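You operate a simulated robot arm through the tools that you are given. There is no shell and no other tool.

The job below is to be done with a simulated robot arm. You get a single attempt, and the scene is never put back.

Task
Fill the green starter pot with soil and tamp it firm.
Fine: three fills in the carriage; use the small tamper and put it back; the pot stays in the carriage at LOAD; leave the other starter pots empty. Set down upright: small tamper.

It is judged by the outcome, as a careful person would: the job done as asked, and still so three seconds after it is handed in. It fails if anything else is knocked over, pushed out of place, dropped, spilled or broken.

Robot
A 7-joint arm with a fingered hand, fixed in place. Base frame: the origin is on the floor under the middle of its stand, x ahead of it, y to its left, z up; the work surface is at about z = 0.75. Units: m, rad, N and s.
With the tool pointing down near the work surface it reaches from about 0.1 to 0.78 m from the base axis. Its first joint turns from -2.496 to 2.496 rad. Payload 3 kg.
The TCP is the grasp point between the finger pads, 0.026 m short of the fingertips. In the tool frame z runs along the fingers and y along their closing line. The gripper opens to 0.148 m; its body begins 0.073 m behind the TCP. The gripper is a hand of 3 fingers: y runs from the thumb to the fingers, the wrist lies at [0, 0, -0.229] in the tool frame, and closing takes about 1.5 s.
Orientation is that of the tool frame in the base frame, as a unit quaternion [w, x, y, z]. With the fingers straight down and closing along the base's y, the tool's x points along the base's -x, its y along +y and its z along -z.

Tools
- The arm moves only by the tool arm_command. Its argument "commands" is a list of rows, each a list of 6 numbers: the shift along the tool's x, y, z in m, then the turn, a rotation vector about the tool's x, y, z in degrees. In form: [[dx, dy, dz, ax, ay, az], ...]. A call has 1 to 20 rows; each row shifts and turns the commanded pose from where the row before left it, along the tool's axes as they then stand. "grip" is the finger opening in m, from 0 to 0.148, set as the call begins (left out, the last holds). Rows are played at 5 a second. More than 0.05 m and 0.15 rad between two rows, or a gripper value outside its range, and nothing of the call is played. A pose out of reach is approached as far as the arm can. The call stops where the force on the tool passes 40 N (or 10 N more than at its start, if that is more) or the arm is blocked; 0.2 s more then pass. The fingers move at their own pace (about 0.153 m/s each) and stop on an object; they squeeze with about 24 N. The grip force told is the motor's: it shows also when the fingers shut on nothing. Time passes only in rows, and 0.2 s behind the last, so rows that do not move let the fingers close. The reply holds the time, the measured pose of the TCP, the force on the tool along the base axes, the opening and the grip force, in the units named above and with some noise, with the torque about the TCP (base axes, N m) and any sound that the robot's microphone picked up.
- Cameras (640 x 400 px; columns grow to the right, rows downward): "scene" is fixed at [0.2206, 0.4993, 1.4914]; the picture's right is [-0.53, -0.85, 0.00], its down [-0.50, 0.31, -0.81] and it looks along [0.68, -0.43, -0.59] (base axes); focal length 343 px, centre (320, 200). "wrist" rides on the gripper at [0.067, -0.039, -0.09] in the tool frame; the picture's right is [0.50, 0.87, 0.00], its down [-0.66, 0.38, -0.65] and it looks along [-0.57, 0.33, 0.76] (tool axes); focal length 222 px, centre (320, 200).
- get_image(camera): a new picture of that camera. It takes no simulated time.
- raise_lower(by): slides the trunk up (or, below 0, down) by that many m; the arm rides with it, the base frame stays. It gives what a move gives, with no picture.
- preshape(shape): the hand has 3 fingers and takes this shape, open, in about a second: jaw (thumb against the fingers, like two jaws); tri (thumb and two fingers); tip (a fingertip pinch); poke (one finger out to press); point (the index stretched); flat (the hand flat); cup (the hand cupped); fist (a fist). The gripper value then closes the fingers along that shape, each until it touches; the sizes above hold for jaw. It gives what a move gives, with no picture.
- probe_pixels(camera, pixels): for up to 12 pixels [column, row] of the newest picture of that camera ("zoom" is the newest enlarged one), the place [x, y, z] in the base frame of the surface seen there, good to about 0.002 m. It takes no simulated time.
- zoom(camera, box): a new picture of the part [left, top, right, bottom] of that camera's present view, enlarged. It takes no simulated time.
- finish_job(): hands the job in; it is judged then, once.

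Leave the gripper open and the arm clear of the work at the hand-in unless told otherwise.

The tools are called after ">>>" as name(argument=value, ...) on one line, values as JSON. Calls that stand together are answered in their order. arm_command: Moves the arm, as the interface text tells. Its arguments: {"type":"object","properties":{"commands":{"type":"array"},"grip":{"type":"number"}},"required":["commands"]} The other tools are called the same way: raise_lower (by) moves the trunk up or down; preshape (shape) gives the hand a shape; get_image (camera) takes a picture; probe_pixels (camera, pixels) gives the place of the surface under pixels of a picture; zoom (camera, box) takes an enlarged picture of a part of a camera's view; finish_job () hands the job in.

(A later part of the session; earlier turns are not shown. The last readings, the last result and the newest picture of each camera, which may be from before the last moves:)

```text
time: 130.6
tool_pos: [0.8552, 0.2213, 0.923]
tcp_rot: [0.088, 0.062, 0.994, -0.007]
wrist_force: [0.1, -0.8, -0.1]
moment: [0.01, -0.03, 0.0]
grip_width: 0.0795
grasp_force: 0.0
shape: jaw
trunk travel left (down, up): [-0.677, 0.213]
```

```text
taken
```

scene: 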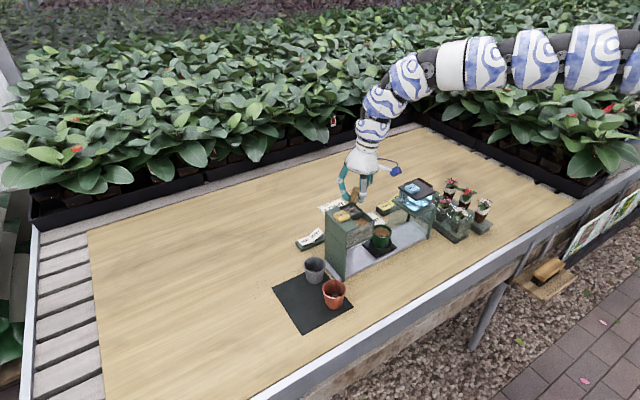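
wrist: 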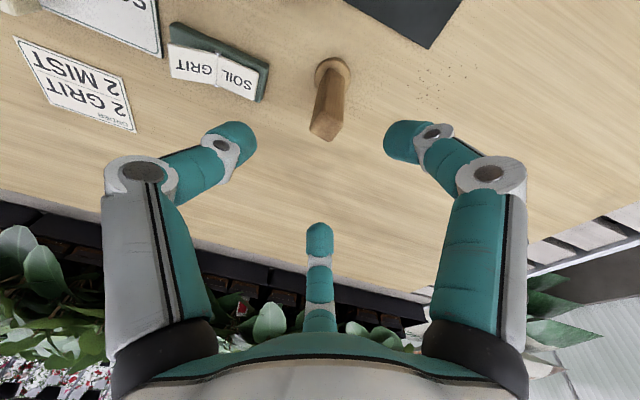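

Aligned, no reach warnings. Descending by trunk 0.06 m, then checking the centring.

>>> raise_lower(by=-0.06)

>>> get_image(camera="wrist")

>>> probe_pixels(camera="wrist", pixels=[[325, 180], [315, 190], [340, 175], [328, 192], [320, 170], [330, 150], [320, 230], [235, 135], [405, 135]])

```text
time: 131.6
tool_pos: [0.8564, 0.22, 0.8638]
tcp_rot: [0.087, 0.062, 0.994, -0.007]
wrist_force: [-0.6, -0.2, -0.2]
moment: [0.02, -0.01, 0.01]
grip_width: 0.0797
grasp_force: 0.1
shape: jaw
trunk travel left (down, up): [-0.617, 0.273]
```

```text
taken
```

wrist: 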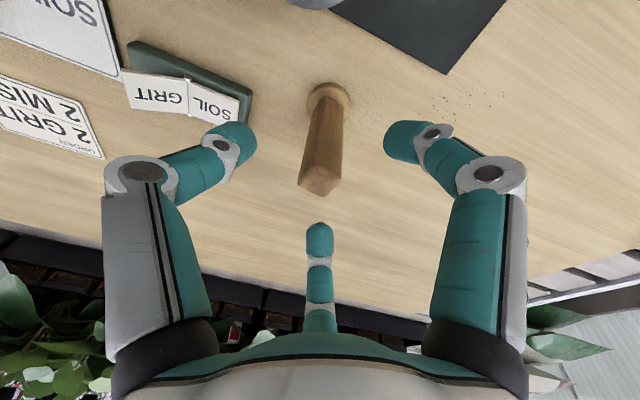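

```text
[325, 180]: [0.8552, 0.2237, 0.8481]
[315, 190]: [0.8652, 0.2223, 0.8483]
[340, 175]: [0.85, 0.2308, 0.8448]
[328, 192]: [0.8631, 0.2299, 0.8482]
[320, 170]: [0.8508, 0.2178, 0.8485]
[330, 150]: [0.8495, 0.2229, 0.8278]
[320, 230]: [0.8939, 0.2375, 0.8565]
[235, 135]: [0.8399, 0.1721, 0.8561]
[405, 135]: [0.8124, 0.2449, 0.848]
```

Centred well. Descending 0.0355 m more by trunk to z≈0.828 and closing.

>>> raise_lower(by=-0.0355)

>>> get_image(camera="wrist")

>>> zoom(camera="scene", box=[240, 205, 352, 285])

```text
time: 132.4
tool_pos: [0.8556, 0.2205, 0.8276]
tcp_rot: [0.088, 0.062, 0.994, -0.008]
wrist_force: [-0.1, -0.6, 0.4]
moment: [0.01, -0.03, 0.01]
grip_width: 0.0796
grasp_force: 0.1
shape: jaw
trunk travel left (down, up): [-0.582, 0.308]
```

```text
taken
```

wrist: 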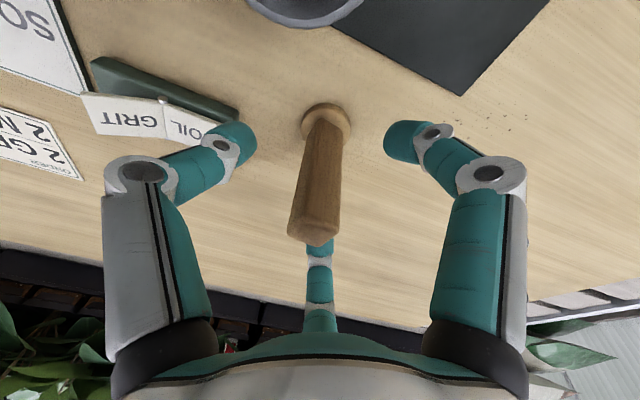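

```text
5.00 times, centred on (296, 245) of scene
```

zoom: 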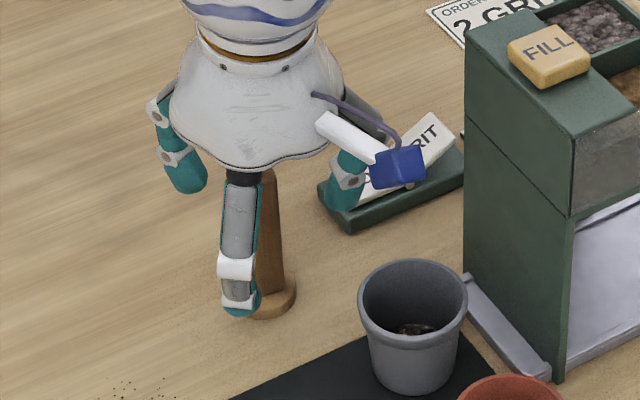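

Shaft is in the middle of the fingers at contact depth (≈(322,181)). Closing.

>>> arm_command(commands=[[0, 0, 0, 0, 0, 0], [0, 0, 0, 0, 0, 0], [0, 0, 0, 0, 0, 0], [0, 0, 0, 0, 0, 0], [0, 0, 0, 0, 0, 0], [0, 0, 0, 0, 0, 0], [0, 0, 0, 0, 0, 0]], grip=0.005)

>>> get_image(camera="wrist")

>>> zoom(camera="scene", box=[240, 205, 352, 285])

```text
time: 134.0
tool_pos: [0.8563, 0.2214, 0.8275]
tcp_rot: [0.088, 0.061, 0.994, -0.007]
wrist_force: [0.2, 0.5, 0.6]
moment: [0.01, -0.01, 0.02]
grip_width: 0.0189
grasp_force: 24.2
shape: jaw
trunk travel left (down, up): [-0.582, 0.308]
```

```text
taken
```

wrist: 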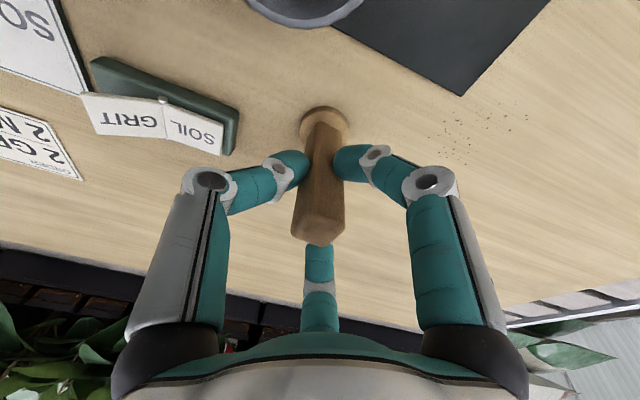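

```text
5.00 times, centred on (296, 245) of scene
```

zoom: 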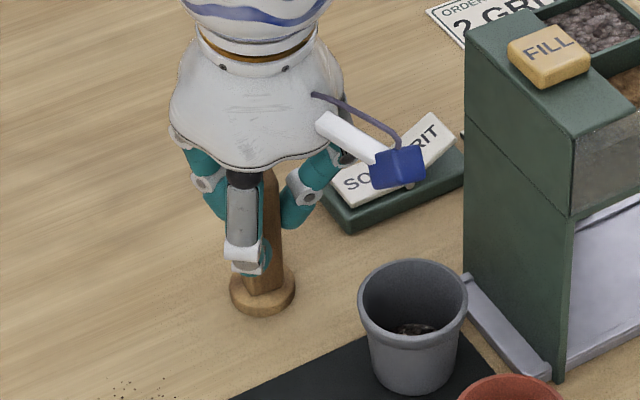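

Firm grip (0.0189, 24 N). Lifting by trunk: first 0.03, check, then up to TCP z≈1.06 so everything clears the hopper.

>>> raise_lower(by=0.03)

>>> zoom(camera="scene", box=[240, 195, 352, 275])

>>> raise_lower(by=0.205)

>>> get_image(camera="scene")

>>> get_image(camera="wrist")

```text
time: 134.7
tool_pos: [0.8565, 0.2203, 0.857]
tcp_rot: [0.087, 0.062, 0.994, -0.007]
wrist_force: [1.3, 0.2, -0.3]
moment: [0.01, 0.03, -0.03]
grip_width: 0.0189
grasp_force: 24.3
shape: jaw
trunk travel left (down, up): [-0.612, 0.278]
```

```text
5.00 times, centred on (296, 235) of scene
```

zoom: 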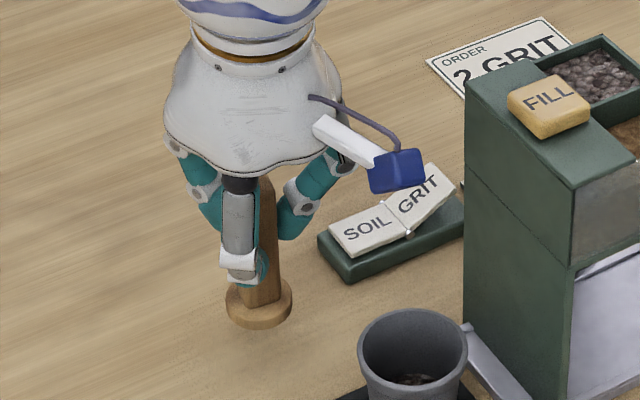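

```text
time: 136.9
tool_pos: [0.856, 0.2206, 1.0631]
tcp_rot: [0.088, 0.062, 0.994, -0.007]
wrist_force: [-0.8, -0.3, -1.2]
moment: [-0.03, 0.02, 0.01]
grip_width: 0.0188
grasp_force: 24.2
shape: jaw
trunk travel left (down, up): [-0.817, 0.073]
```

```text
taken
```

scene: 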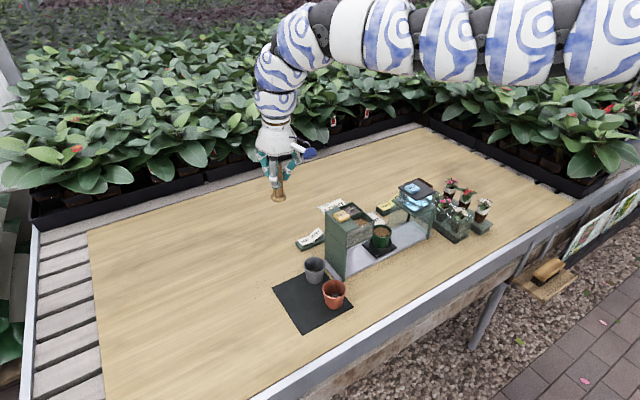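

```text
taken
```

wrist: 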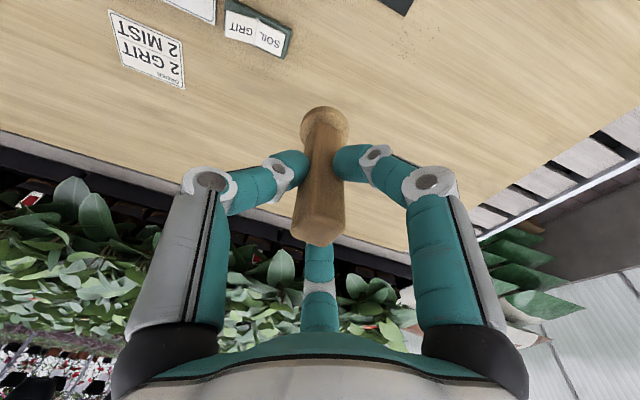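

High and clear (tamper bottom ≈0.986). Moving diagonally over the hopper toward the pot in ~2 cm rows, checking mid-way.

>>> arm_command(commands=[[0.0045, -0.02, -0.00075, 0, 0, 0], [0.0045, -0.02, -0.00075, 0, 0, 0], [0.0045, -0.02, -0.00075, 0, 0, 0], [0.0045, -0.02, -0.00075, 0, 0, 0], [0.0045, -0.02, -0.00075, 0, 0, 0]])

>>> arm_command(commands=[[0.0045, -0.02, -0.00075, 0, 0, 0], [0.0045, -0.02, -0.00075, 0, 0, 0], [0.0045, -0.02, -0.00075, 0, 0, 0], [0.0045, -0.02, -0.00075, 0, 0, 0], [0.0045, -0.02, -0.00075, 0, 0, 0]])

>>> arm_command(commands=[[0.0045, -0.02, -0.00075, 0, 0, 0], [0.0045, -0.02, -0.00075, 0, 0, 0], [0.0045, -0.02, -0.00075, 0, 0, 0], [0.0051, -0.0208, -0.00075, 0, 0, 0], [0, 0, 0, 0, 0, 0]])

```text
time: 138.1
tool_pos: [0.8209, 0.1223, 1.0633]
tcp_rot: [0.087, 0.062, 0.994, -0.008]
wrist_force: [-0.7, 0.0, -0.2]
moment: [0.0, 0.0, -0.01]
grip_width: 0.0187
grasp_force: 23.8
shape: jaw
trunk travel left (down, up): [-0.817, 0.073]
```

```text
time: 139.3
tool_pos: [0.7871, 0.0273, 1.0642]
tcp_rot: [0.088, 0.063, 0.994, -0.006]
wrist_force: [-0.2, 0.0, -0.3]
moment: [0.0, -0.01, 0.0]
grip_width: 0.0188
grasp_force: 23.8
shape: jaw
trunk travel left (down, up): [-0.817, 0.073]
```

```text
time: 140.5
tool_pos: [0.7587, -0.0503, 1.065]
tcp_rot: [0.088, 0.062, 0.994, -0.007]
wrist_force: [0.1, 0.4, -0.7]
moment: [-0.01, 0.02, -0.05]
grip_width: 0.0187
grasp_force: 23.6
shape: jaw
trunk travel left (down, up): [-0.817, 0.073]
```

Arrived above the pot. Measuring the tamper's base and the pot from both views before descending.

>>> get_image(camera="wrist")

>>> zoom(camera="scene", box=[330, 150, 442, 270])

>>> zoom(camera="scene", box=[344, 140, 440, 200])

```text
taken
```

wrist: 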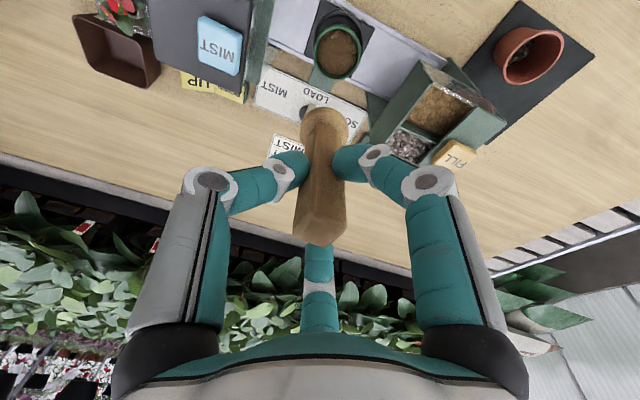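

```text
3.33 times, centred on (386, 210) of scene
```

zoom: 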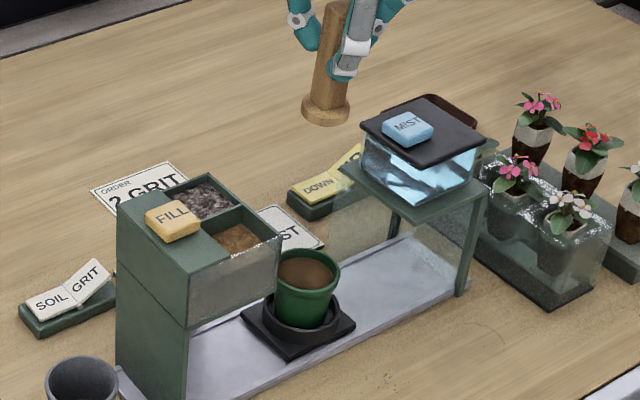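

```text
6.67 times, centred on (392, 170) of scene
```

zoom: 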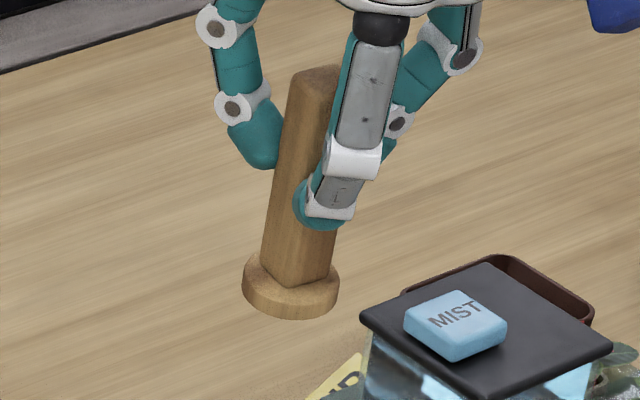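

Probing the base disc outline (245,285), (338,285), (290,318) and shaft edges.

>>> probe_pixels(camera="zoom", pixels=[[246, 290], [336, 288], [290, 316], [252, 265], [312, 300], [292, 110], [268, 250], [300, 250], [325, 250], [288, 150], [280, 200], [312, 78]])

>>> probe_pixels(camera="wrist", pixels=[[303, 125], [310, 110], [327, 106], [343, 113], [347, 128], [320, 118], [296, 228], [342, 225], [320, 243], [315, 52], [360, 50], [337, 78]])

```text
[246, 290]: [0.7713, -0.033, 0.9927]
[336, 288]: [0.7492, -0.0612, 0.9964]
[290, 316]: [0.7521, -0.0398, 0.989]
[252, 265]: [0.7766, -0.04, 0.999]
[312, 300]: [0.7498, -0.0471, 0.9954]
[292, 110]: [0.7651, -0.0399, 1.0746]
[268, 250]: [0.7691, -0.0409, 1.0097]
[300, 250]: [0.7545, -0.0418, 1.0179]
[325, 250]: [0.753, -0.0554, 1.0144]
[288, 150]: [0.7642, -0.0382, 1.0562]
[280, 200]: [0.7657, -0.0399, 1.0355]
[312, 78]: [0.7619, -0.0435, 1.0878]
```

```text
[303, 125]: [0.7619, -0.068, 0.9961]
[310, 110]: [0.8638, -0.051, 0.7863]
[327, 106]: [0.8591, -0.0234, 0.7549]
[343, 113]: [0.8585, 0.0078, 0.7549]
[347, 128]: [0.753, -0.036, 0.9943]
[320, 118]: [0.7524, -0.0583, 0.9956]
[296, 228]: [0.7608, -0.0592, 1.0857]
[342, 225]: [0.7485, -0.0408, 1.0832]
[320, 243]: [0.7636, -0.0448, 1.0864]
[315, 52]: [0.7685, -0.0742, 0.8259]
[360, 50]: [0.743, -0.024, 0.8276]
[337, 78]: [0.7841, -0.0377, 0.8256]
```

The tamper leans ~3.7° (base toward +x). I rotate the hand back 3.7° about its y to make it vertical and shift +0.002 x so the base is over the pot's centre (0.760, -0.050).

>>> arm_command(commands=[[0, 0, 0, 0, 1.85, 0], [0, 0, 0, 0, 1.85, 0], [-0.002, 0, 0.0002, 0, 0, 0], [0, 0, 0, 0, 0, 0]])

>>> zoom(camera="scene", box=[344, 140, 440, 200])

>>> get_image(camera="wrist")

```text
time: 141.5
tool_pos: [0.7592, -0.0493, 1.0641]
tcp_rot: [0.056, 0.063, 0.996, -0.005]
wrist_force: [-0.6, -0.2, -0.1]
moment: [-0.04, -0.01, 0.05]
grip_width: 0.0187
grasp_force: 24.1
shape: jaw
trunk travel left (down, up): [-0.817, 0.073]
```

```text
6.67 times, centred on (392, 170) of scene
```

zoom: 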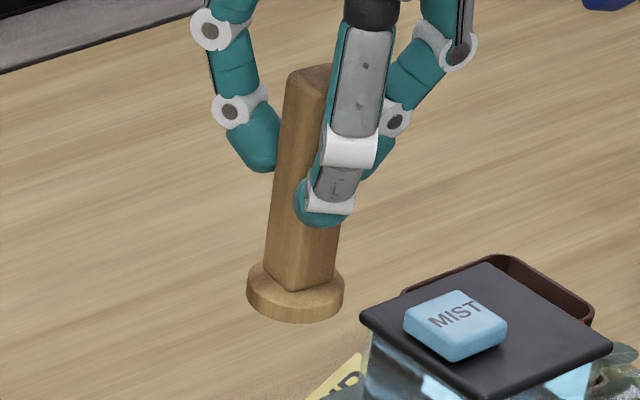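

```text
taken
```

wrist: 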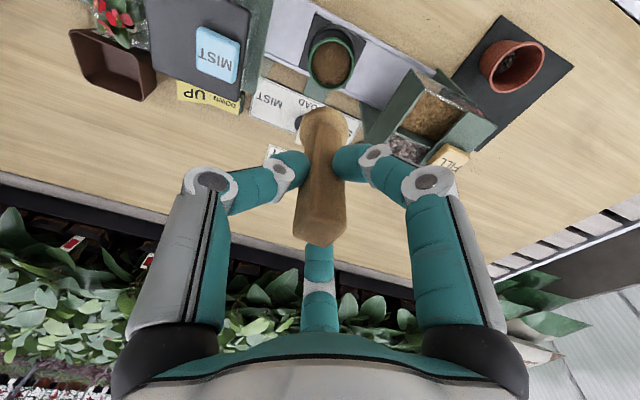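

>>> probe_pixels(camera="zoom", pixels=[[249, 290], [341, 290], [295, 320], [256, 268], [316, 302], [294, 110], [270, 250], [330, 250], [289, 150], [282, 200], [318, 72], [300, 85]])

>>> probe_pixels(camera="wrist", pixels=[[299, 128], [347, 130], [312, 120], [335, 120], [296, 228], [342, 228], [320, 244], [310, 62], [353, 60], [330, 88], [335, 30]])

```text
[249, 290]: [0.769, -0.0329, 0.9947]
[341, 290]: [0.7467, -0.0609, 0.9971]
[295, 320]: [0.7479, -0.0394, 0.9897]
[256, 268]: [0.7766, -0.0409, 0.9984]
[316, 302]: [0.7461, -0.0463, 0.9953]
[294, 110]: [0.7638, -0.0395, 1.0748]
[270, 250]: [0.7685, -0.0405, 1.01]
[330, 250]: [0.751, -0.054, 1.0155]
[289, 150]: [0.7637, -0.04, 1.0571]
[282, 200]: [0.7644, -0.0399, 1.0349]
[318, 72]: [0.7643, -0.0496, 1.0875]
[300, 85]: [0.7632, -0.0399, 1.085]
```

```text
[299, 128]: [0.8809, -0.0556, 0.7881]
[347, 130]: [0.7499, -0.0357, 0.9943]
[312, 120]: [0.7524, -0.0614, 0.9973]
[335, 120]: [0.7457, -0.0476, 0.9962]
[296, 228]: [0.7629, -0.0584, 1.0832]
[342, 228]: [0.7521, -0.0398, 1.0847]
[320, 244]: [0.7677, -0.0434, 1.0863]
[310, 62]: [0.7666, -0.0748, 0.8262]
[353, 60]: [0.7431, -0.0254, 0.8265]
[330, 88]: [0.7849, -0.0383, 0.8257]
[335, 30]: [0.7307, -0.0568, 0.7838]
```

Base centre (0.761, -0.0495), lean ≈1°: well over the pot. Descending by trunk 0.10 then 0.045 m (tamper bottom to ≈0.843, 15 mm above the soil).

>>> raise_lower(by=-0.1)

>>> raise_lower(by=-0.042)

>>> zoom(camera="scene", box=[340, 180, 436, 260])

>>> get_image(camera="wrist")

```text
time: 142.8
tool_pos: [0.7594, -0.0508, 0.965]
tcp_rot: [0.056, 0.062, 0.996, -0.004]
wrist_force: [-0.8, 0.8, 0.4]
moment: [0.03, -0.03, 0.01]
grip_width: 0.0188
grasp_force: 23.9
shape: jaw
trunk travel left (down, up): [-0.717, 0.173]
```

```text
time: 143.7
tool_pos: [0.7603, -0.0507, 0.9229]
tcp_rot: [0.055, 0.061, 0.997, -0.005]
wrist_force: [0.3, 0.1, -0.7]
moment: [0.0, 0.01, -0.03]
grip_width: 0.0189
grasp_force: 23.5
shape: jaw
trunk travel left (down, up): [-0.675, 0.215]
```

```text
5.00 times, centred on (388, 220) of scene
```

zoom: 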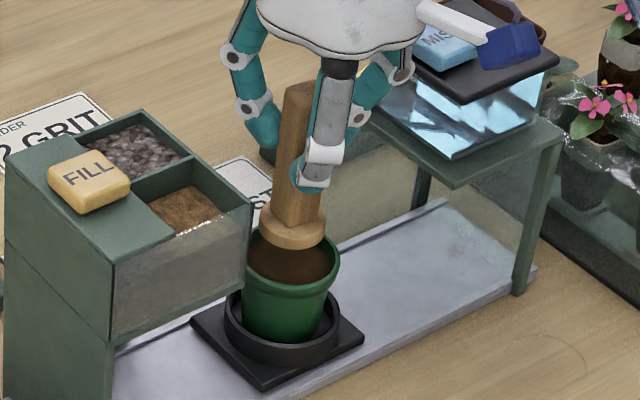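

```text
taken
```

wrist: 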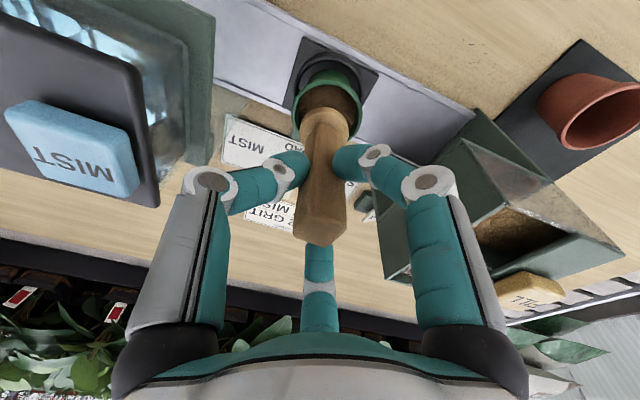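

Good. Close-up of the tamper base over the pot to verify centring.

>>> zoom(camera="scene", box=[380, 208, 420, 248])

>>> probe_pixels(camera="scene", pixels=[[393, 227], [404, 226], [398, 229], [391, 231], [407, 231], [398, 238]])

```text
10.00 times, centred on (400, 228) of scene
```

zoom: 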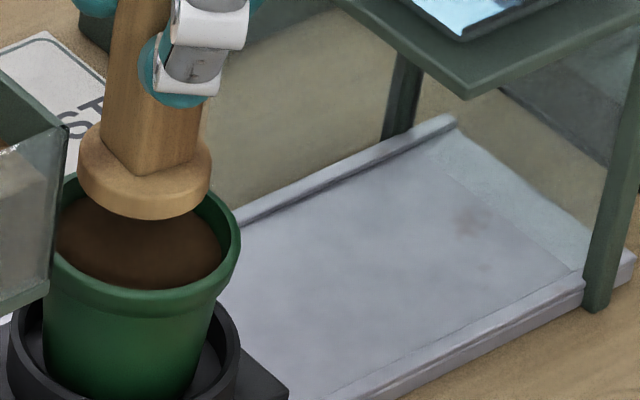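

```text
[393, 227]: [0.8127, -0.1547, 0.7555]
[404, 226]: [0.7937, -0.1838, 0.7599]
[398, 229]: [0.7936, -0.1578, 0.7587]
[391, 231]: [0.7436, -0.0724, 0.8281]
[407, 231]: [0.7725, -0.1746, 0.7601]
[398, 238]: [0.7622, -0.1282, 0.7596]
```

Probing in this zoom: base left (80,175), right (210,172), bottom (145,217); pot rim left (45,230)… right (238,240), front (140,300).

>>> probe_pixels(camera="zoom", pixels=[[81, 178], [209, 175], [145, 216], [110, 207], [185, 205], [237, 235], [140, 297], [225, 205], [80, 285], [140, 250], [90, 235], [190, 245]])

```text
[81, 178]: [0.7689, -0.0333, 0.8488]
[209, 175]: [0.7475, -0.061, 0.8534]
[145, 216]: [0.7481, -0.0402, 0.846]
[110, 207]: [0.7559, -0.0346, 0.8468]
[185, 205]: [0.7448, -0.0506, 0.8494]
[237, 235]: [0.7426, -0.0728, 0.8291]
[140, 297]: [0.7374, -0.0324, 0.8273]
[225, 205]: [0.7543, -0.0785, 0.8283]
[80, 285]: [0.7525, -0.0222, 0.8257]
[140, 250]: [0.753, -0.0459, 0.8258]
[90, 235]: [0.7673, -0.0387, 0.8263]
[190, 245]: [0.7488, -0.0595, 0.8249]
```

Tamper base is within 2 mm of the pot's centre; soil at z≈0.826, base bottom ≈0.8435. Lowering 0.012 by trunk, then pressing with small arm steps while reading force.

>>> raise_lower(by=-0.012)

>>> arm_command(commands=[[0.0002, 0, 0.002, 0, 0, 0], [0.0002, 0, 0.002, 0, 0, 0], [0, 0, 0, 0, 0, 0]])

```text
time: 144.3
tool_pos: [0.7587, -0.05, 0.9107]
tcp_rot: [0.056, 0.062, 0.997, -0.006]
wrist_force: [0.3, -0.4, 0.0]
moment: [-0.02, -0.02, -0.02]
grip_width: 0.0187
grasp_force: 24.2
shape: jaw
trunk travel left (down, up): [-0.663, 0.227]
```

```text
time: 145.1
tool_pos: [0.7609, -0.0498, 0.9073]
tcp_rot: [0.055, 0.062, 0.997, -0.005]
wrist_force: [0.1, 0.3, -1.0]
moment: [0.03, -0.02, 0.0]
grip_width: 0.0187
grasp_force: 24.0
shape: jaw
trunk travel left (down, up): [-0.663, 0.227]
```

No contact yet. Continuing in 2 mm steps.

>>> arm_command(commands=[[0.0002, 0, 0.002, 0, 0, 0], [0.0002, 0, 0.002, 0, 0, 0], [0, 0, 0, 0, 0, 0]])

>>> arm_command(commands=[[0.0002, 0, 0.002, 0, 0, 0], [0.0002, 0, 0.002, 0, 0, 0], [0, 0, 0, 0, 0, 0]])

```text
time: 145.9
tool_pos: [0.7596, -0.0498, 0.9029]
tcp_rot: [0.055, 0.061, 0.997, -0.005]
wrist_force: [-0.2, 0.3, -0.4]
moment: [-0.01, 0.0, 0.02]
grip_width: 0.0187
grasp_force: 23.9
shape: jaw
trunk travel left (down, up): [-0.663, 0.227]
```

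```text
time: 146.7
tool_pos: [0.7597, -0.0502, 0.8975]
tcp_rot: [0.056, 0.062, 0.996, -0.005]
wrist_force: [0.7, -0.2, -0.8]
moment: [-0.02, 0.0, -0.01]
grip_width: 0.0188
grasp_force: 24.2
shape: jaw
trunk travel left (down, up): [-0.663, 0.227]
```

Base bottom should now be ≈0.818, below the former soil surface, with no force yet. Looking.

>>> zoom(camera="scene", box=[368, 208, 432, 248])

>>> probe_pixels(camera="zoom", pixels=[[140, 297], [237, 235], [140, 270], [90, 235], [200, 250], [145, 230], [120, 200], [180, 200]])

```text
10.00 times, centred on (400, 228) of scene
```

zoom: 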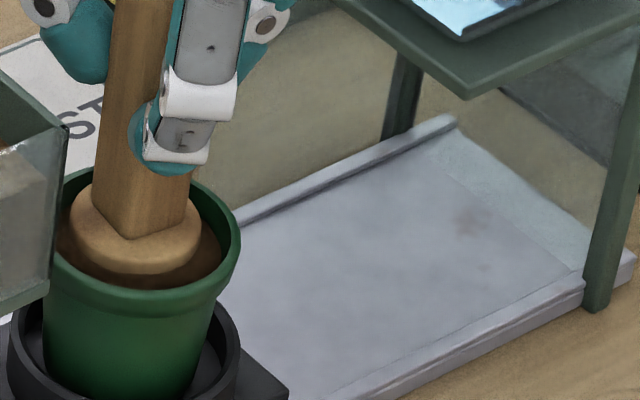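

```text
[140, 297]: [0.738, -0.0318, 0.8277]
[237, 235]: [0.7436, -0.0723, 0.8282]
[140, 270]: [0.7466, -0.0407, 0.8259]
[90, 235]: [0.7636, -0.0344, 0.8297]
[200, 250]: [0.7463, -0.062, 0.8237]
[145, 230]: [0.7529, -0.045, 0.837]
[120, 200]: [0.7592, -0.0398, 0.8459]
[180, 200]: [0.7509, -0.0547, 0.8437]
```

The tamper sinks into the loose soil. Continuing to press in 2 mm steps until resistance.

>>> arm_command(commands=[[0.0002, 0, 0.002, 0, 0, 0], [0.0002, 0, 0.002, 0, 0, 0], [0, 0, 0, 0, 0, 0]])

>>> arm_command(commands=[[0.0002, 0, 0.002, 0, 0, 0], [0.0002, 0, 0.002, 0, 0, 0], [0, 0, 0, 0, 0, 0]])

>>> zoom(camera="scene", box=[368, 208, 432, 248])

```text
time: 147.5
tool_pos: [0.7598, -0.0502, 0.8946]
tcp_rot: [0.056, 0.062, 0.996, -0.005]
wrist_force: [0.2, -0.9, -1.0]
moment: [0.02, -0.03, -0.02]
grip_width: 0.019
grasp_force: 24.0
shape: jaw
trunk travel left (down, up): [-0.663, 0.227]
```

```text
time: 148.3
tool_pos: [0.7594, -0.0494, 0.892]
tcp_rot: [0.057, 0.062, 0.996, -0.005]
wrist_force: [2.0, -0.2, 23.9]
moment: [0.05, -0.01, 0.03]
grip_width: 0.0195
grasp_force: 24.4
shape: jaw
trunk travel left (down, up): [-0.663, 0.227]
```

```text
10.00 times, centred on (400, 228) of scene
```

zoom: 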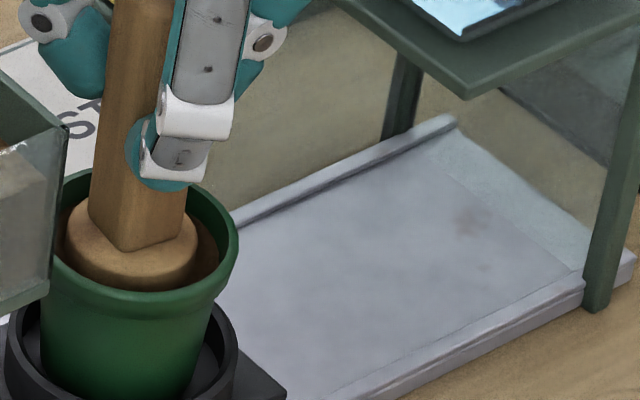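

Resistance now: 24 N upward with the base ≈13 mm below the rim. Holding a moment to read it steady.

>>> arm_command(commands=[[0, 0, 0, 0, 0, 0], [0, 0, 0, 0, 0, 0], [0, 0, 0, 0, 0, 0]])

>>> arm_command(commands=[[0.0001, 0, 0.001, 0, 0, 0], [0, 0, 0, 0, 0, 0], [0, 0, 0, 0, 0, 0]])

```text
time: 149.1
tool_pos: [0.7587, -0.05, 0.8921]
tcp_rot: [0.057, 0.062, 0.996, -0.004]
wrist_force: [4.1, 0.0, 30.3]
moment: [0.13, -0.04, 0.04]
grip_width: 0.0198
grasp_force: 24.3
shape: jaw
trunk travel left (down, up): [-0.663, 0.227]
```

```text
time: 149.9
tool_pos: [0.7575, -0.0487, 0.8909]
tcp_rot: [0.056, 0.062, 0.997, -0.005]
wrist_force: [1.3, -0.9, 36.0]
moment: [0.1, -0.01, 0.13]
grip_width: 0.0202
grasp_force: 24.1
shape: jaw
trunk travel left (down, up): [-0.663, 0.227]
```

Pressed to 36 N. Lifting ~8 mm, then a second firm press.

>>> arm_command(commands=[[-0.0003, 0, -0.003, 0, 0, 0], [-0.0005, 0, -0.005, 0, 0, 0], [0, 0, 0, 0, 0, 0]])

>>> zoom(camera="scene", box=[368, 208, 432, 248])

```text
time: 150.7
tool_pos: [0.7584, -0.0512, 0.8962]
tcp_rot: [0.055, 0.062, 0.997, -0.006]
wrist_force: [-0.6, -1.2, -0.7]
moment: [0.02, -0.01, 0.0]
grip_width: 0.0198
grasp_force: 23.6
shape: jaw
trunk travel left (down, up): [-0.663, 0.227]
```

```text
10.00 times, centred on (400, 228) of scene
```

zoom: 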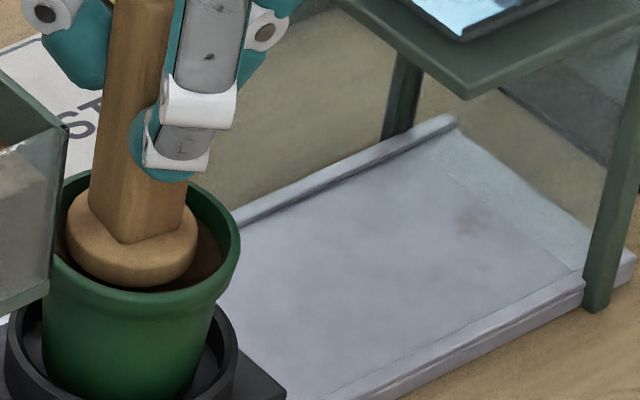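

Soil looks pressed down. Second press.

>>> arm_command(commands=[[0.0002, 0, 0.003, 0, 0, 0], [0.0002, 0, 0.002, 0, 0, 0], [0, 0, 0, 0, 0, 0]])

>>> arm_command(commands=[[0.0001, 0, 0.001, 0, 0, 0], [0, 0, 0, 0, 0, 0]])

```text
time: 151.5
tool_pos: [0.7606, -0.0487, 0.893]
tcp_rot: [0.055, 0.062, 0.997, -0.004]
wrist_force: [0.1, -1.1, 5.5]
moment: [0.03, 0.04, 0.03]
grip_width: 0.0198
grasp_force: 23.7
shape: jaw
trunk travel left (down, up): [-0.663, 0.227]
```

```text
time: 152.1
tool_pos: [0.7589, -0.05, 0.8925]
tcp_rot: [0.057, 0.062, 0.996, -0.004]
wrist_force: [2.0, -0.4, 14.1]
moment: [0.05, 0.02, -0.01]
grip_width: 0.0195
grasp_force: 24.8
shape: jaw
trunk travel left (down, up): [-0.663, 0.227]
```

>>> arm_command(commands=[[0.0001, 0, 0.001, 0, 0, 0], [0.0001, 0, 0.001, 0, 0, 0], [0, 0, 0, 0, 0, 0], [0, 0, 0, 0, 0, 0]])

>>> arm_command(commands=[[-0.0003, 0, -0.003, 0, 0, 0], [-0.0005, 0, -0.005, 0, 0, 0], [0, 0, 0, 0, 0, 0]])

```text
time: 153.1
tool_pos: [0.7593, -0.0505, 0.891]
tcp_rot: [0.057, 0.063, 0.996, -0.005]
wrist_force: [4.5, -0.2, 27.6]
moment: [0.05, -0.08, 0.04]
grip_width: 0.0201
grasp_force: 24.4
shape: jaw
trunk travel left (down, up): [-0.663, 0.227]
```

```text
time: 153.9
tool_pos: [0.7591, -0.0498, 0.8976]
tcp_rot: [0.055, 0.062, 0.997, -0.005]
wrist_force: [0.9, 0.3, -0.8]
moment: [0.03, 0.02, 0.0]
grip_width: 0.0196
grasp_force: 23.9
shape: jaw
trunk travel left (down, up): [-0.663, 0.227]
```

Two firm presses done (36 N and 28 N). Raising by trunk 0.04 m to look at the soil.

>>> raise_lower(by=0.04)

>>> zoom(camera="scene", box=[368, 208, 432, 248])

>>> probe_pixels(camera="zoom", pixels=[[140, 297], [237, 235], [140, 270], [90, 235], [190, 250], [145, 245], [120, 225], [180, 230], [140, 285]])

```text
time: 154.7
tool_pos: [0.7605, -0.0508, 0.9376]
tcp_rot: [0.056, 0.061, 0.997, -0.005]
wrist_force: [0.2, -0.2, -0.4]
moment: [0.0, -0.01, 0.04]
grip_width: 0.02
grasp_force: 23.4
shape: jaw
trunk travel left (down, up): [-0.703, 0.187]
```

```text
10.00 times, centred on (400, 228) of scene
```

zoom: 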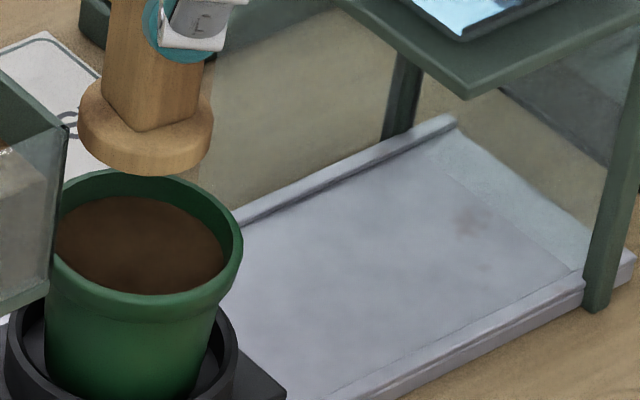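

```text
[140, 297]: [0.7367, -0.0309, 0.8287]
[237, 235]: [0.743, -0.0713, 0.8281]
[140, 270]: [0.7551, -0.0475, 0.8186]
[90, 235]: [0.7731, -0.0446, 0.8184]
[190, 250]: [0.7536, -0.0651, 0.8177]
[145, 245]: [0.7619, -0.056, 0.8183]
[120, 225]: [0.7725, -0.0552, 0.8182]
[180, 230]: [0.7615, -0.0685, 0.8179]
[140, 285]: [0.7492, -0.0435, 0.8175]
```

Soil is now flat and lower (z≈0.818, was 0.826): compacted. One more firm press to see whether it still yields.

>>> raise_lower(by=-0.04)

>>> arm_command(commands=[[0.0002, 0, 0.002, 0, 0, 0], [0.0002, 0, 0.002, 0, 0, 0], [0.0001, 0, 0.001, 0, 0, 0], [0, 0, 0, 0, 0, 0]])

>>> arm_command(commands=[[0.0002, 0, 0.0015, 0, 0, 0], [0, 0, 0, 0, 0, 0], [0, 0, 0, 0, 0, 0]])

```text
time: 155.6
tool_pos: [0.7598, -0.0493, 0.8976]
tcp_rot: [0.056, 0.062, 0.996, -0.006]
wrist_force: [0.1, 0.1, -0.1]
moment: [0.01, 0.01, -0.01]
grip_width: 0.0199
grasp_force: 23.8
shape: jaw
trunk travel left (down, up): [-0.663, 0.227]
```

```text
time: 156.6
tool_pos: [0.7601, -0.0499, 0.8931]
tcp_rot: [0.056, 0.062, 0.996, -0.005]
wrist_force: [0.8, 0.1, 3.2]
moment: [0.01, 0.05, -0.03]
grip_width: 0.0198
grasp_force: 24.0
shape: jaw
trunk travel left (down, up): [-0.663, 0.227]
```

```text
time: 157.4
tool_pos: [0.7598, -0.0493, 0.8929]
tcp_rot: [0.057, 0.062, 0.996, -0.005]
wrist_force: [2.2, -1.1, 15.3]
moment: [0.06, 0.01, -0.03]
grip_width: 0.0199
grasp_force: 24.2
shape: jaw
trunk travel left (down, up): [-0.663, 0.227]
```

>>> arm_command(commands=[[0.0001, 0, 0.001, 0, 0, 0], [0.0001, 0, 0.001, 0, 0, 0], [0, 0, 0, 0, 0, 0], [0, 0, 0, 0, 0, 0], [0, 0, 0, 0, 0, 0]])

>>> arm_command(commands=[[0.0001, 0, 0.001, 0, 0, 0], [0, 0, 0, 0, 0, 0], [0, 0, 0, 0, 0, 0], [0, 0, 0, 0, 0, 0]])

```text
time: 158.6
tool_pos: [0.7603, -0.0484, 0.8911]
tcp_rot: [0.057, 0.062, 0.996, -0.005]
wrist_force: [3.9, 0.2, 29.1]
moment: [0.07, -0.06, 0.07]
grip_width: 0.0204
grasp_force: 24.0
shape: jaw
trunk travel left (down, up): [-0.663, 0.227]
```

```text
time: 159.6
tool_pos: [0.7586, -0.0498, 0.8893]
tcp_rot: [0.056, 0.062, 0.996, -0.006]
wrist_force: [4.5, -0.8, 35.1]
moment: [0.11, -0.07, 0.11]
grip_width: 0.0211
grasp_force: 24.3
shape: jaw
trunk travel left (down, up): [-0.663, 0.227]
```

Third press at 35 N. Releasing: up 8 mm by arm, then 0.04 by trunk, and comparing the soil level.

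>>> arm_command(commands=[[-0.0003, 0, -0.003, 0, 0, 0], [-0.0005, 0, -0.005, 0, 0, 0], [0, 0, 0, 0, 0, 0]])

>>> raise_lower(by=0.04)

>>> zoom(camera="scene", box=[368, 208, 432, 248])

>>> probe_pixels(camera="zoom", pixels=[[140, 297], [237, 235], [140, 270], [90, 235], [190, 250], [145, 245], [120, 225], [180, 230], [140, 285]])

```text
time: 160.4
tool_pos: [0.7588, -0.0488, 0.8956]
tcp_rot: [0.055, 0.063, 0.997, -0.006]
wrist_force: [0.5, -0.1, -0.5]
moment: [0.02, 0.02, 0.02]
grip_width: 0.0201
grasp_force: 23.6
shape: jaw
trunk travel left (down, up): [-0.663, 0.227]
```

```text
time: 161.2
tool_pos: [0.7598, -0.0494, 0.9366]
tcp_rot: [0.056, 0.062, 0.996, -0.005]
wrist_force: [0.1, -0.2, -0.1]
moment: [0.01, 0.02, -0.02]
grip_width: 0.02
grasp_force: 24.2
shape: jaw
trunk travel left (down, up): [-0.703, 0.187]
```

```text
10.00 times, centred on (400, 228) of scene
```

zoom: 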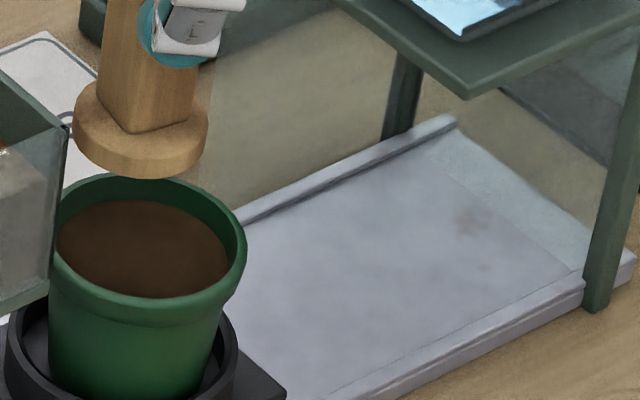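

```text
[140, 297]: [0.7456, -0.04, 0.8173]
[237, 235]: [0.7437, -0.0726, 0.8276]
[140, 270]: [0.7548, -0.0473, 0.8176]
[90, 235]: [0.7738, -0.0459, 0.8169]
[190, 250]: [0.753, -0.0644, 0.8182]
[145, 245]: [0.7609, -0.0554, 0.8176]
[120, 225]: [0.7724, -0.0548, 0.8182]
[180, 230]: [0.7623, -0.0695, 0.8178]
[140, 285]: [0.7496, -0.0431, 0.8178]
```

The level stays at 0.818 after the third press: the soil is firm and flat, pot upright. Now returning the tamper: raising by trunk 0.13 m to clear everything.

>>> raise_lower(by=0.13)

>>> get_image(camera="wrist")

>>> zoom(camera="scene", box=[344, 140, 440, 200])

>>> probe_pixels(camera="zoom", pixels=[[246, 285], [338, 285], [292, 316], [290, 110], [268, 245], [328, 245], [286, 150], [280, 200], [310, 75], [300, 90]])

```text
time: 162.8
tool_pos: [0.7595, -0.0497, 1.0664]
tcp_rot: [0.056, 0.061, 0.997, -0.005]
wrist_force: [-1.4, 0.3, -0.8]
moment: [-0.03, 0.0, -0.01]
grip_width: 0.0202
grasp_force: 23.7
shape: jaw
trunk travel left (down, up): [-0.833, 0.057]
```

```text
taken
```

wrist: 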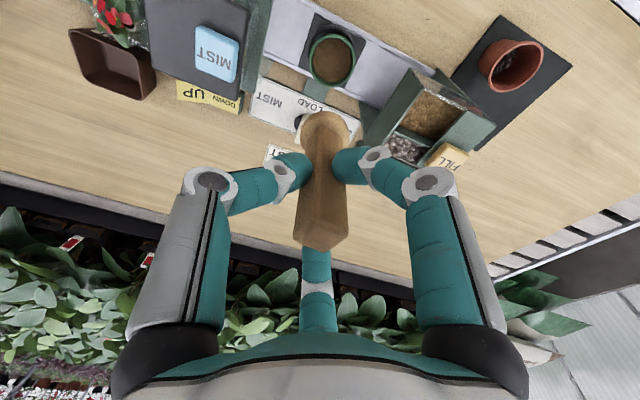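

```text
6.67 times, centred on (392, 170) of scene
```

zoom: 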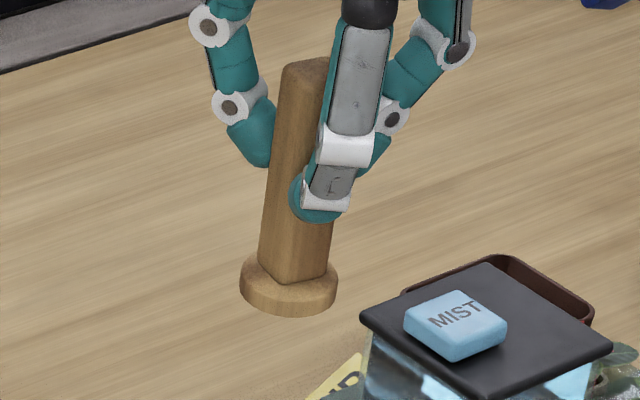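

```text
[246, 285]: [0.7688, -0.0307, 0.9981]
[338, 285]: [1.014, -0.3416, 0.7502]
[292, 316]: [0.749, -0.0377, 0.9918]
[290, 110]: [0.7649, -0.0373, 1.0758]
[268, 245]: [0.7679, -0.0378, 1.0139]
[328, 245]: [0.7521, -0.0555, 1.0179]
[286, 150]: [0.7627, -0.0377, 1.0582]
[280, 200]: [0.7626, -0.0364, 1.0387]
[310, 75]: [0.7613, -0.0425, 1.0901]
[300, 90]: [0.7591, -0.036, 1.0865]
```

Tamper still vertical. Moving back over the hopper to above its original place (tamper target (0.860, 0.2125)).

>>> arm_command(commands=[[-0.0047, 0.0193, 0.0005, 0, 0, 0], [-0.0047, 0.0193, 0.0005, 0, 0, 0], [-0.0047, 0.0193, 0.0005, 0, 0, 0], [-0.0047, 0.0193, 0.0005, 0, 0, 0], [-0.0047, 0.0193, 0.0005, 0, 0, 0]])

>>> arm_command(commands=[[-0.0047, 0.0193, 0.0005, 0, 0, 0], [-0.0047, 0.0193, 0.0005, 0, 0, 0], [-0.0047, 0.0193, 0.0005, 0, 0, 0], [-0.0047, 0.0193, 0.0005, 0, 0, 0], [-0.0047, 0.0193, 0.0005, 0, 0, 0]])

>>> arm_command(commands=[[-0.0047, 0.0193, 0.0005, 0, 0, 0], [-0.0047, 0.0193, 0.0005, 0, 0, 0], [-0.0047, 0.0193, 0.0005, 0, 0, 0], [-0.0047, 0.0194, 0.0005, 0, 0, 0], [0, 0, 0, 0, 0, 0]])

```text
time: 164.0
tool_pos: [0.7952, 0.0434, 1.066]
tcp_rot: [0.056, 0.062, 0.996, -0.004]
wrist_force: [0.0, 0.3, -0.4]
moment: [0.01, -0.03, 0.01]
grip_width: 0.02
grasp_force: 23.9
shape: jaw
trunk travel left (down, up): [-0.833, 0.057]
```

```text
time: 165.2
tool_pos: [0.8306, 0.1374, 1.0647]
tcp_rot: [0.054, 0.062, 0.997, -0.005]
wrist_force: [-1.3, -0.2, -1.0]
moment: [-0.01, -0.05, -0.03]
grip_width: 0.02
grasp_force: 23.4
shape: jaw
trunk travel left (down, up): [-0.833, 0.057]
```

```text
time: 166.4
tool_pos: [0.8536, 0.2014, 1.0654]
tcp_rot: [0.056, 0.061, 0.997, -0.004]
wrist_force: [-0.1, 0.2, -3.5]
moment: [0.04, -0.07, -0.01]
grip_width: 0.0198
grasp_force: 23.7
shape: jaw
out of reach, approached as far as the arm can: row 4
trunk travel left (down, up): [-0.833, 0.057]
```

The last row stopped ~1 cm short at the reach limit. A further 2.5° outward tilt should give the rest (the tamper then leans only ~2°).

>>> arm_command(commands=[[0, 0, 0, 0, -1.25, 0], [0, 0, 0, 0, -1.25, 0], [-0.0017, 0.005, 0.0002, 0, 0, 0], [-0.0016, 0.005, 0.0001, 0, 0, 0], [0, 0, 0, 0, 0, 0]])

>>> arm_command(commands=[[0, 0, 0, 0, 0, 0]])

```text
time: 167.6
tool_pos: [0.8586, 0.2097, 1.0653]
tcp_rot: [0.077, 0.062, 0.995, -0.007]
wrist_force: [-0.7, -0.5, -1.2]
moment: [-0.01, -0.04, 0.0]
grip_width: 0.0197
grasp_force: 23.8
shape: jaw
trunk travel left (down, up): [-0.833, 0.057]
```

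```text
time: 168.0
tool_pos: [0.8578, 0.2094, 1.0651]
tcp_rot: [0.077, 0.062, 0.995, -0.007]
wrist_force: [0.2, 0.7, -0.5]
moment: [0.0, 0.01, 0.0]
grip_width: 0.0199
grasp_force: 23.6
shape: jaw
trunk travel left (down, up): [-0.833, 0.057]
```

Reached. The tilt moves the tamper's base ~3 mm outward, so I shift (−0.0035, +0.001) and then measure the base before lowering.

>>> arm_command(commands=[[0.0035, 0.0006, -0.0005, 0, 0, 0], [0, 0, 0, 0, 0, 0]])

>>> raise_lower(by=-0.12)

>>> zoom(camera="scene", box=[230, 160, 342, 240])

```text
time: 168.6
tool_pos: [0.8546, 0.2124, 1.0652]
tcp_rot: [0.076, 0.062, 0.995, -0.006]
wrist_force: [-0.4, 0.0, -1.0]
moment: [0.02, 0.02, -0.02]
grip_width: 0.0194
grasp_force: 24.4
shape: jaw
trunk travel left (down, up): [-0.833, 0.057]
```

```text
time: 170.1
tool_pos: [0.855, 0.2114, 0.9464]
tcp_rot: [0.078, 0.062, 0.995, -0.007]
wrist_force: [0.2, -1.4, -0.6]
moment: [-0.01, 0.0, 0.0]
grip_width: 0.0195
grasp_force: 24.1
shape: jaw
trunk travel left (down, up): [-0.713, 0.177]
```

```text
5.00 times, centred on (286, 200) of scene
```

zoom: 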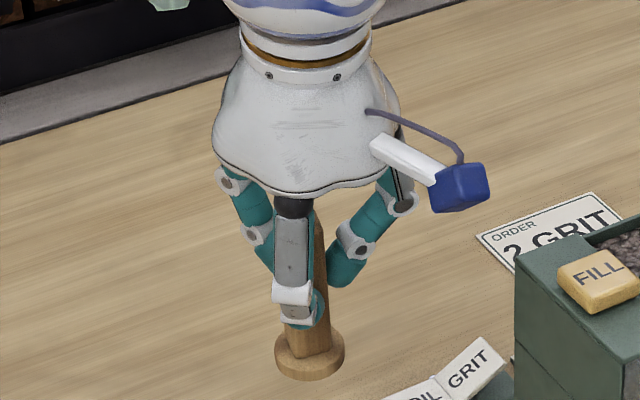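

Probing the tamper base outline here: left (277,355), right (343,350), bottom (310,379), and shaft edges.

>>> probe_pixels(camera="zoom", pixels=[[277, 356], [343, 352], [310, 378], [290, 345], [325, 345], [328, 300], [322, 240], [325, 270], [318, 220], [300, 345]])

>>> get_image(camera="wrist")

```text
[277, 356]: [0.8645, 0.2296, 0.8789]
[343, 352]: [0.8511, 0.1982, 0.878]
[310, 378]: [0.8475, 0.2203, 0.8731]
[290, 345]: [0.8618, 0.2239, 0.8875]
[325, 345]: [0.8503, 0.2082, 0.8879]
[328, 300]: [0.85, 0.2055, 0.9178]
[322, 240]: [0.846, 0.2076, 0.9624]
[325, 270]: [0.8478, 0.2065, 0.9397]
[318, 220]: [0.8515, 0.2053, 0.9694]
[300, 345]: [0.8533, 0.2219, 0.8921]
```

```text
taken
```

wrist: 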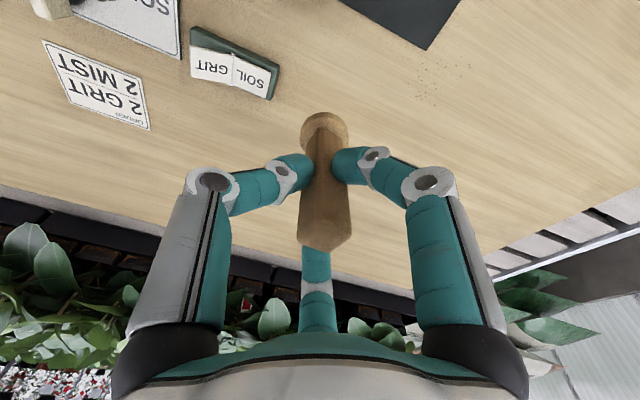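

The base is within ~1.5 mm of its original outline position. Lowering by trunk 0.110, then small steps to contact.

>>> raise_lower(by=-0.11)

>>> raise_lower(by=-0.005)

>>> zoom(camera="scene", box=[240, 210, 352, 280])

```text
time: 171.5
tool_pos: [0.8545, 0.2128, 0.8358]
tcp_rot: [0.077, 0.062, 0.995, -0.006]
wrist_force: [0.3, 0.1, 0.0]
moment: [-0.03, -0.02, 0.0]
grip_width: 0.0193
grasp_force: 24.2
shape: jaw
trunk travel left (down, up): [-0.603, 0.287]
```

```text
time: 172.0
tool_pos: [0.8546, 0.2119, 0.8319]
tcp_rot: [0.078, 0.061, 0.995, -0.006]
wrist_force: [0.2, 0.6, -0.1]
moment: [-0.03, 0.0, 0.05]
grip_width: 0.0195
grasp_force: 23.8
shape: jaw
trunk travel left (down, up): [-0.598, 0.292]
```

```text
5.71 times, centred on (296, 245) of scene
```

zoom: 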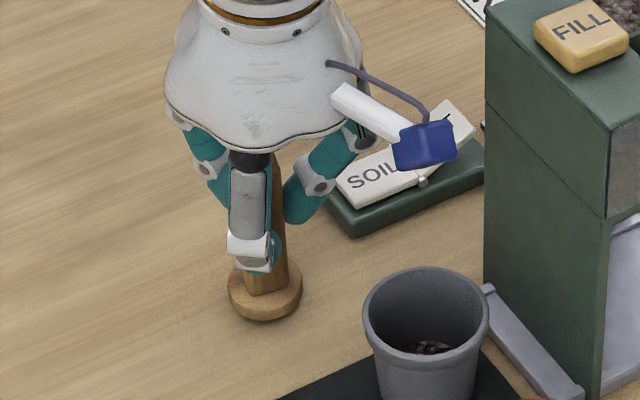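

Almost down. Final 2 mm trunk steps until contact.

>>> raise_lower(by=-0.002)

>>> raise_lower(by=-0.0015)

>>> raise_lower(by=-0.0015)

```text
time: 172.6
tool_pos: [0.8554, 0.2123, 0.8295]
tcp_rot: [0.079, 0.061, 0.995, -0.006]
wrist_force: [0.0, 0.7, -1.3]
moment: [-0.02, -0.02, -0.01]
grip_width: 0.0195
grasp_force: 24.4
shape: jaw
trunk travel left (down, up): [-0.596, 0.294]
```

```text
time: 173.1
tool_pos: [0.8556, 0.2111, 0.8281]
tcp_rot: [0.078, 0.061, 0.995, -0.007]
wrist_force: [0.0, 0.3, -1.8]
moment: [0.01, 0.03, -0.04]
grip_width: 0.0194
grasp_force: 24.1
shape: jaw
trunk travel left (down, up): [-0.594, 0.296]
```

```text
time: 173.6
tool_pos: [0.8539, 0.2114, 0.8271]
tcp_rot: [0.078, 0.062, 0.995, -0.007]
wrist_force: [0.6, -0.5, 1.8]
moment: [0.0, 0.02, -0.01]
grip_width: 0.0196
grasp_force: 23.5
shape: jaw
trunk travel left (down, up): [-0.593, 0.297]
```

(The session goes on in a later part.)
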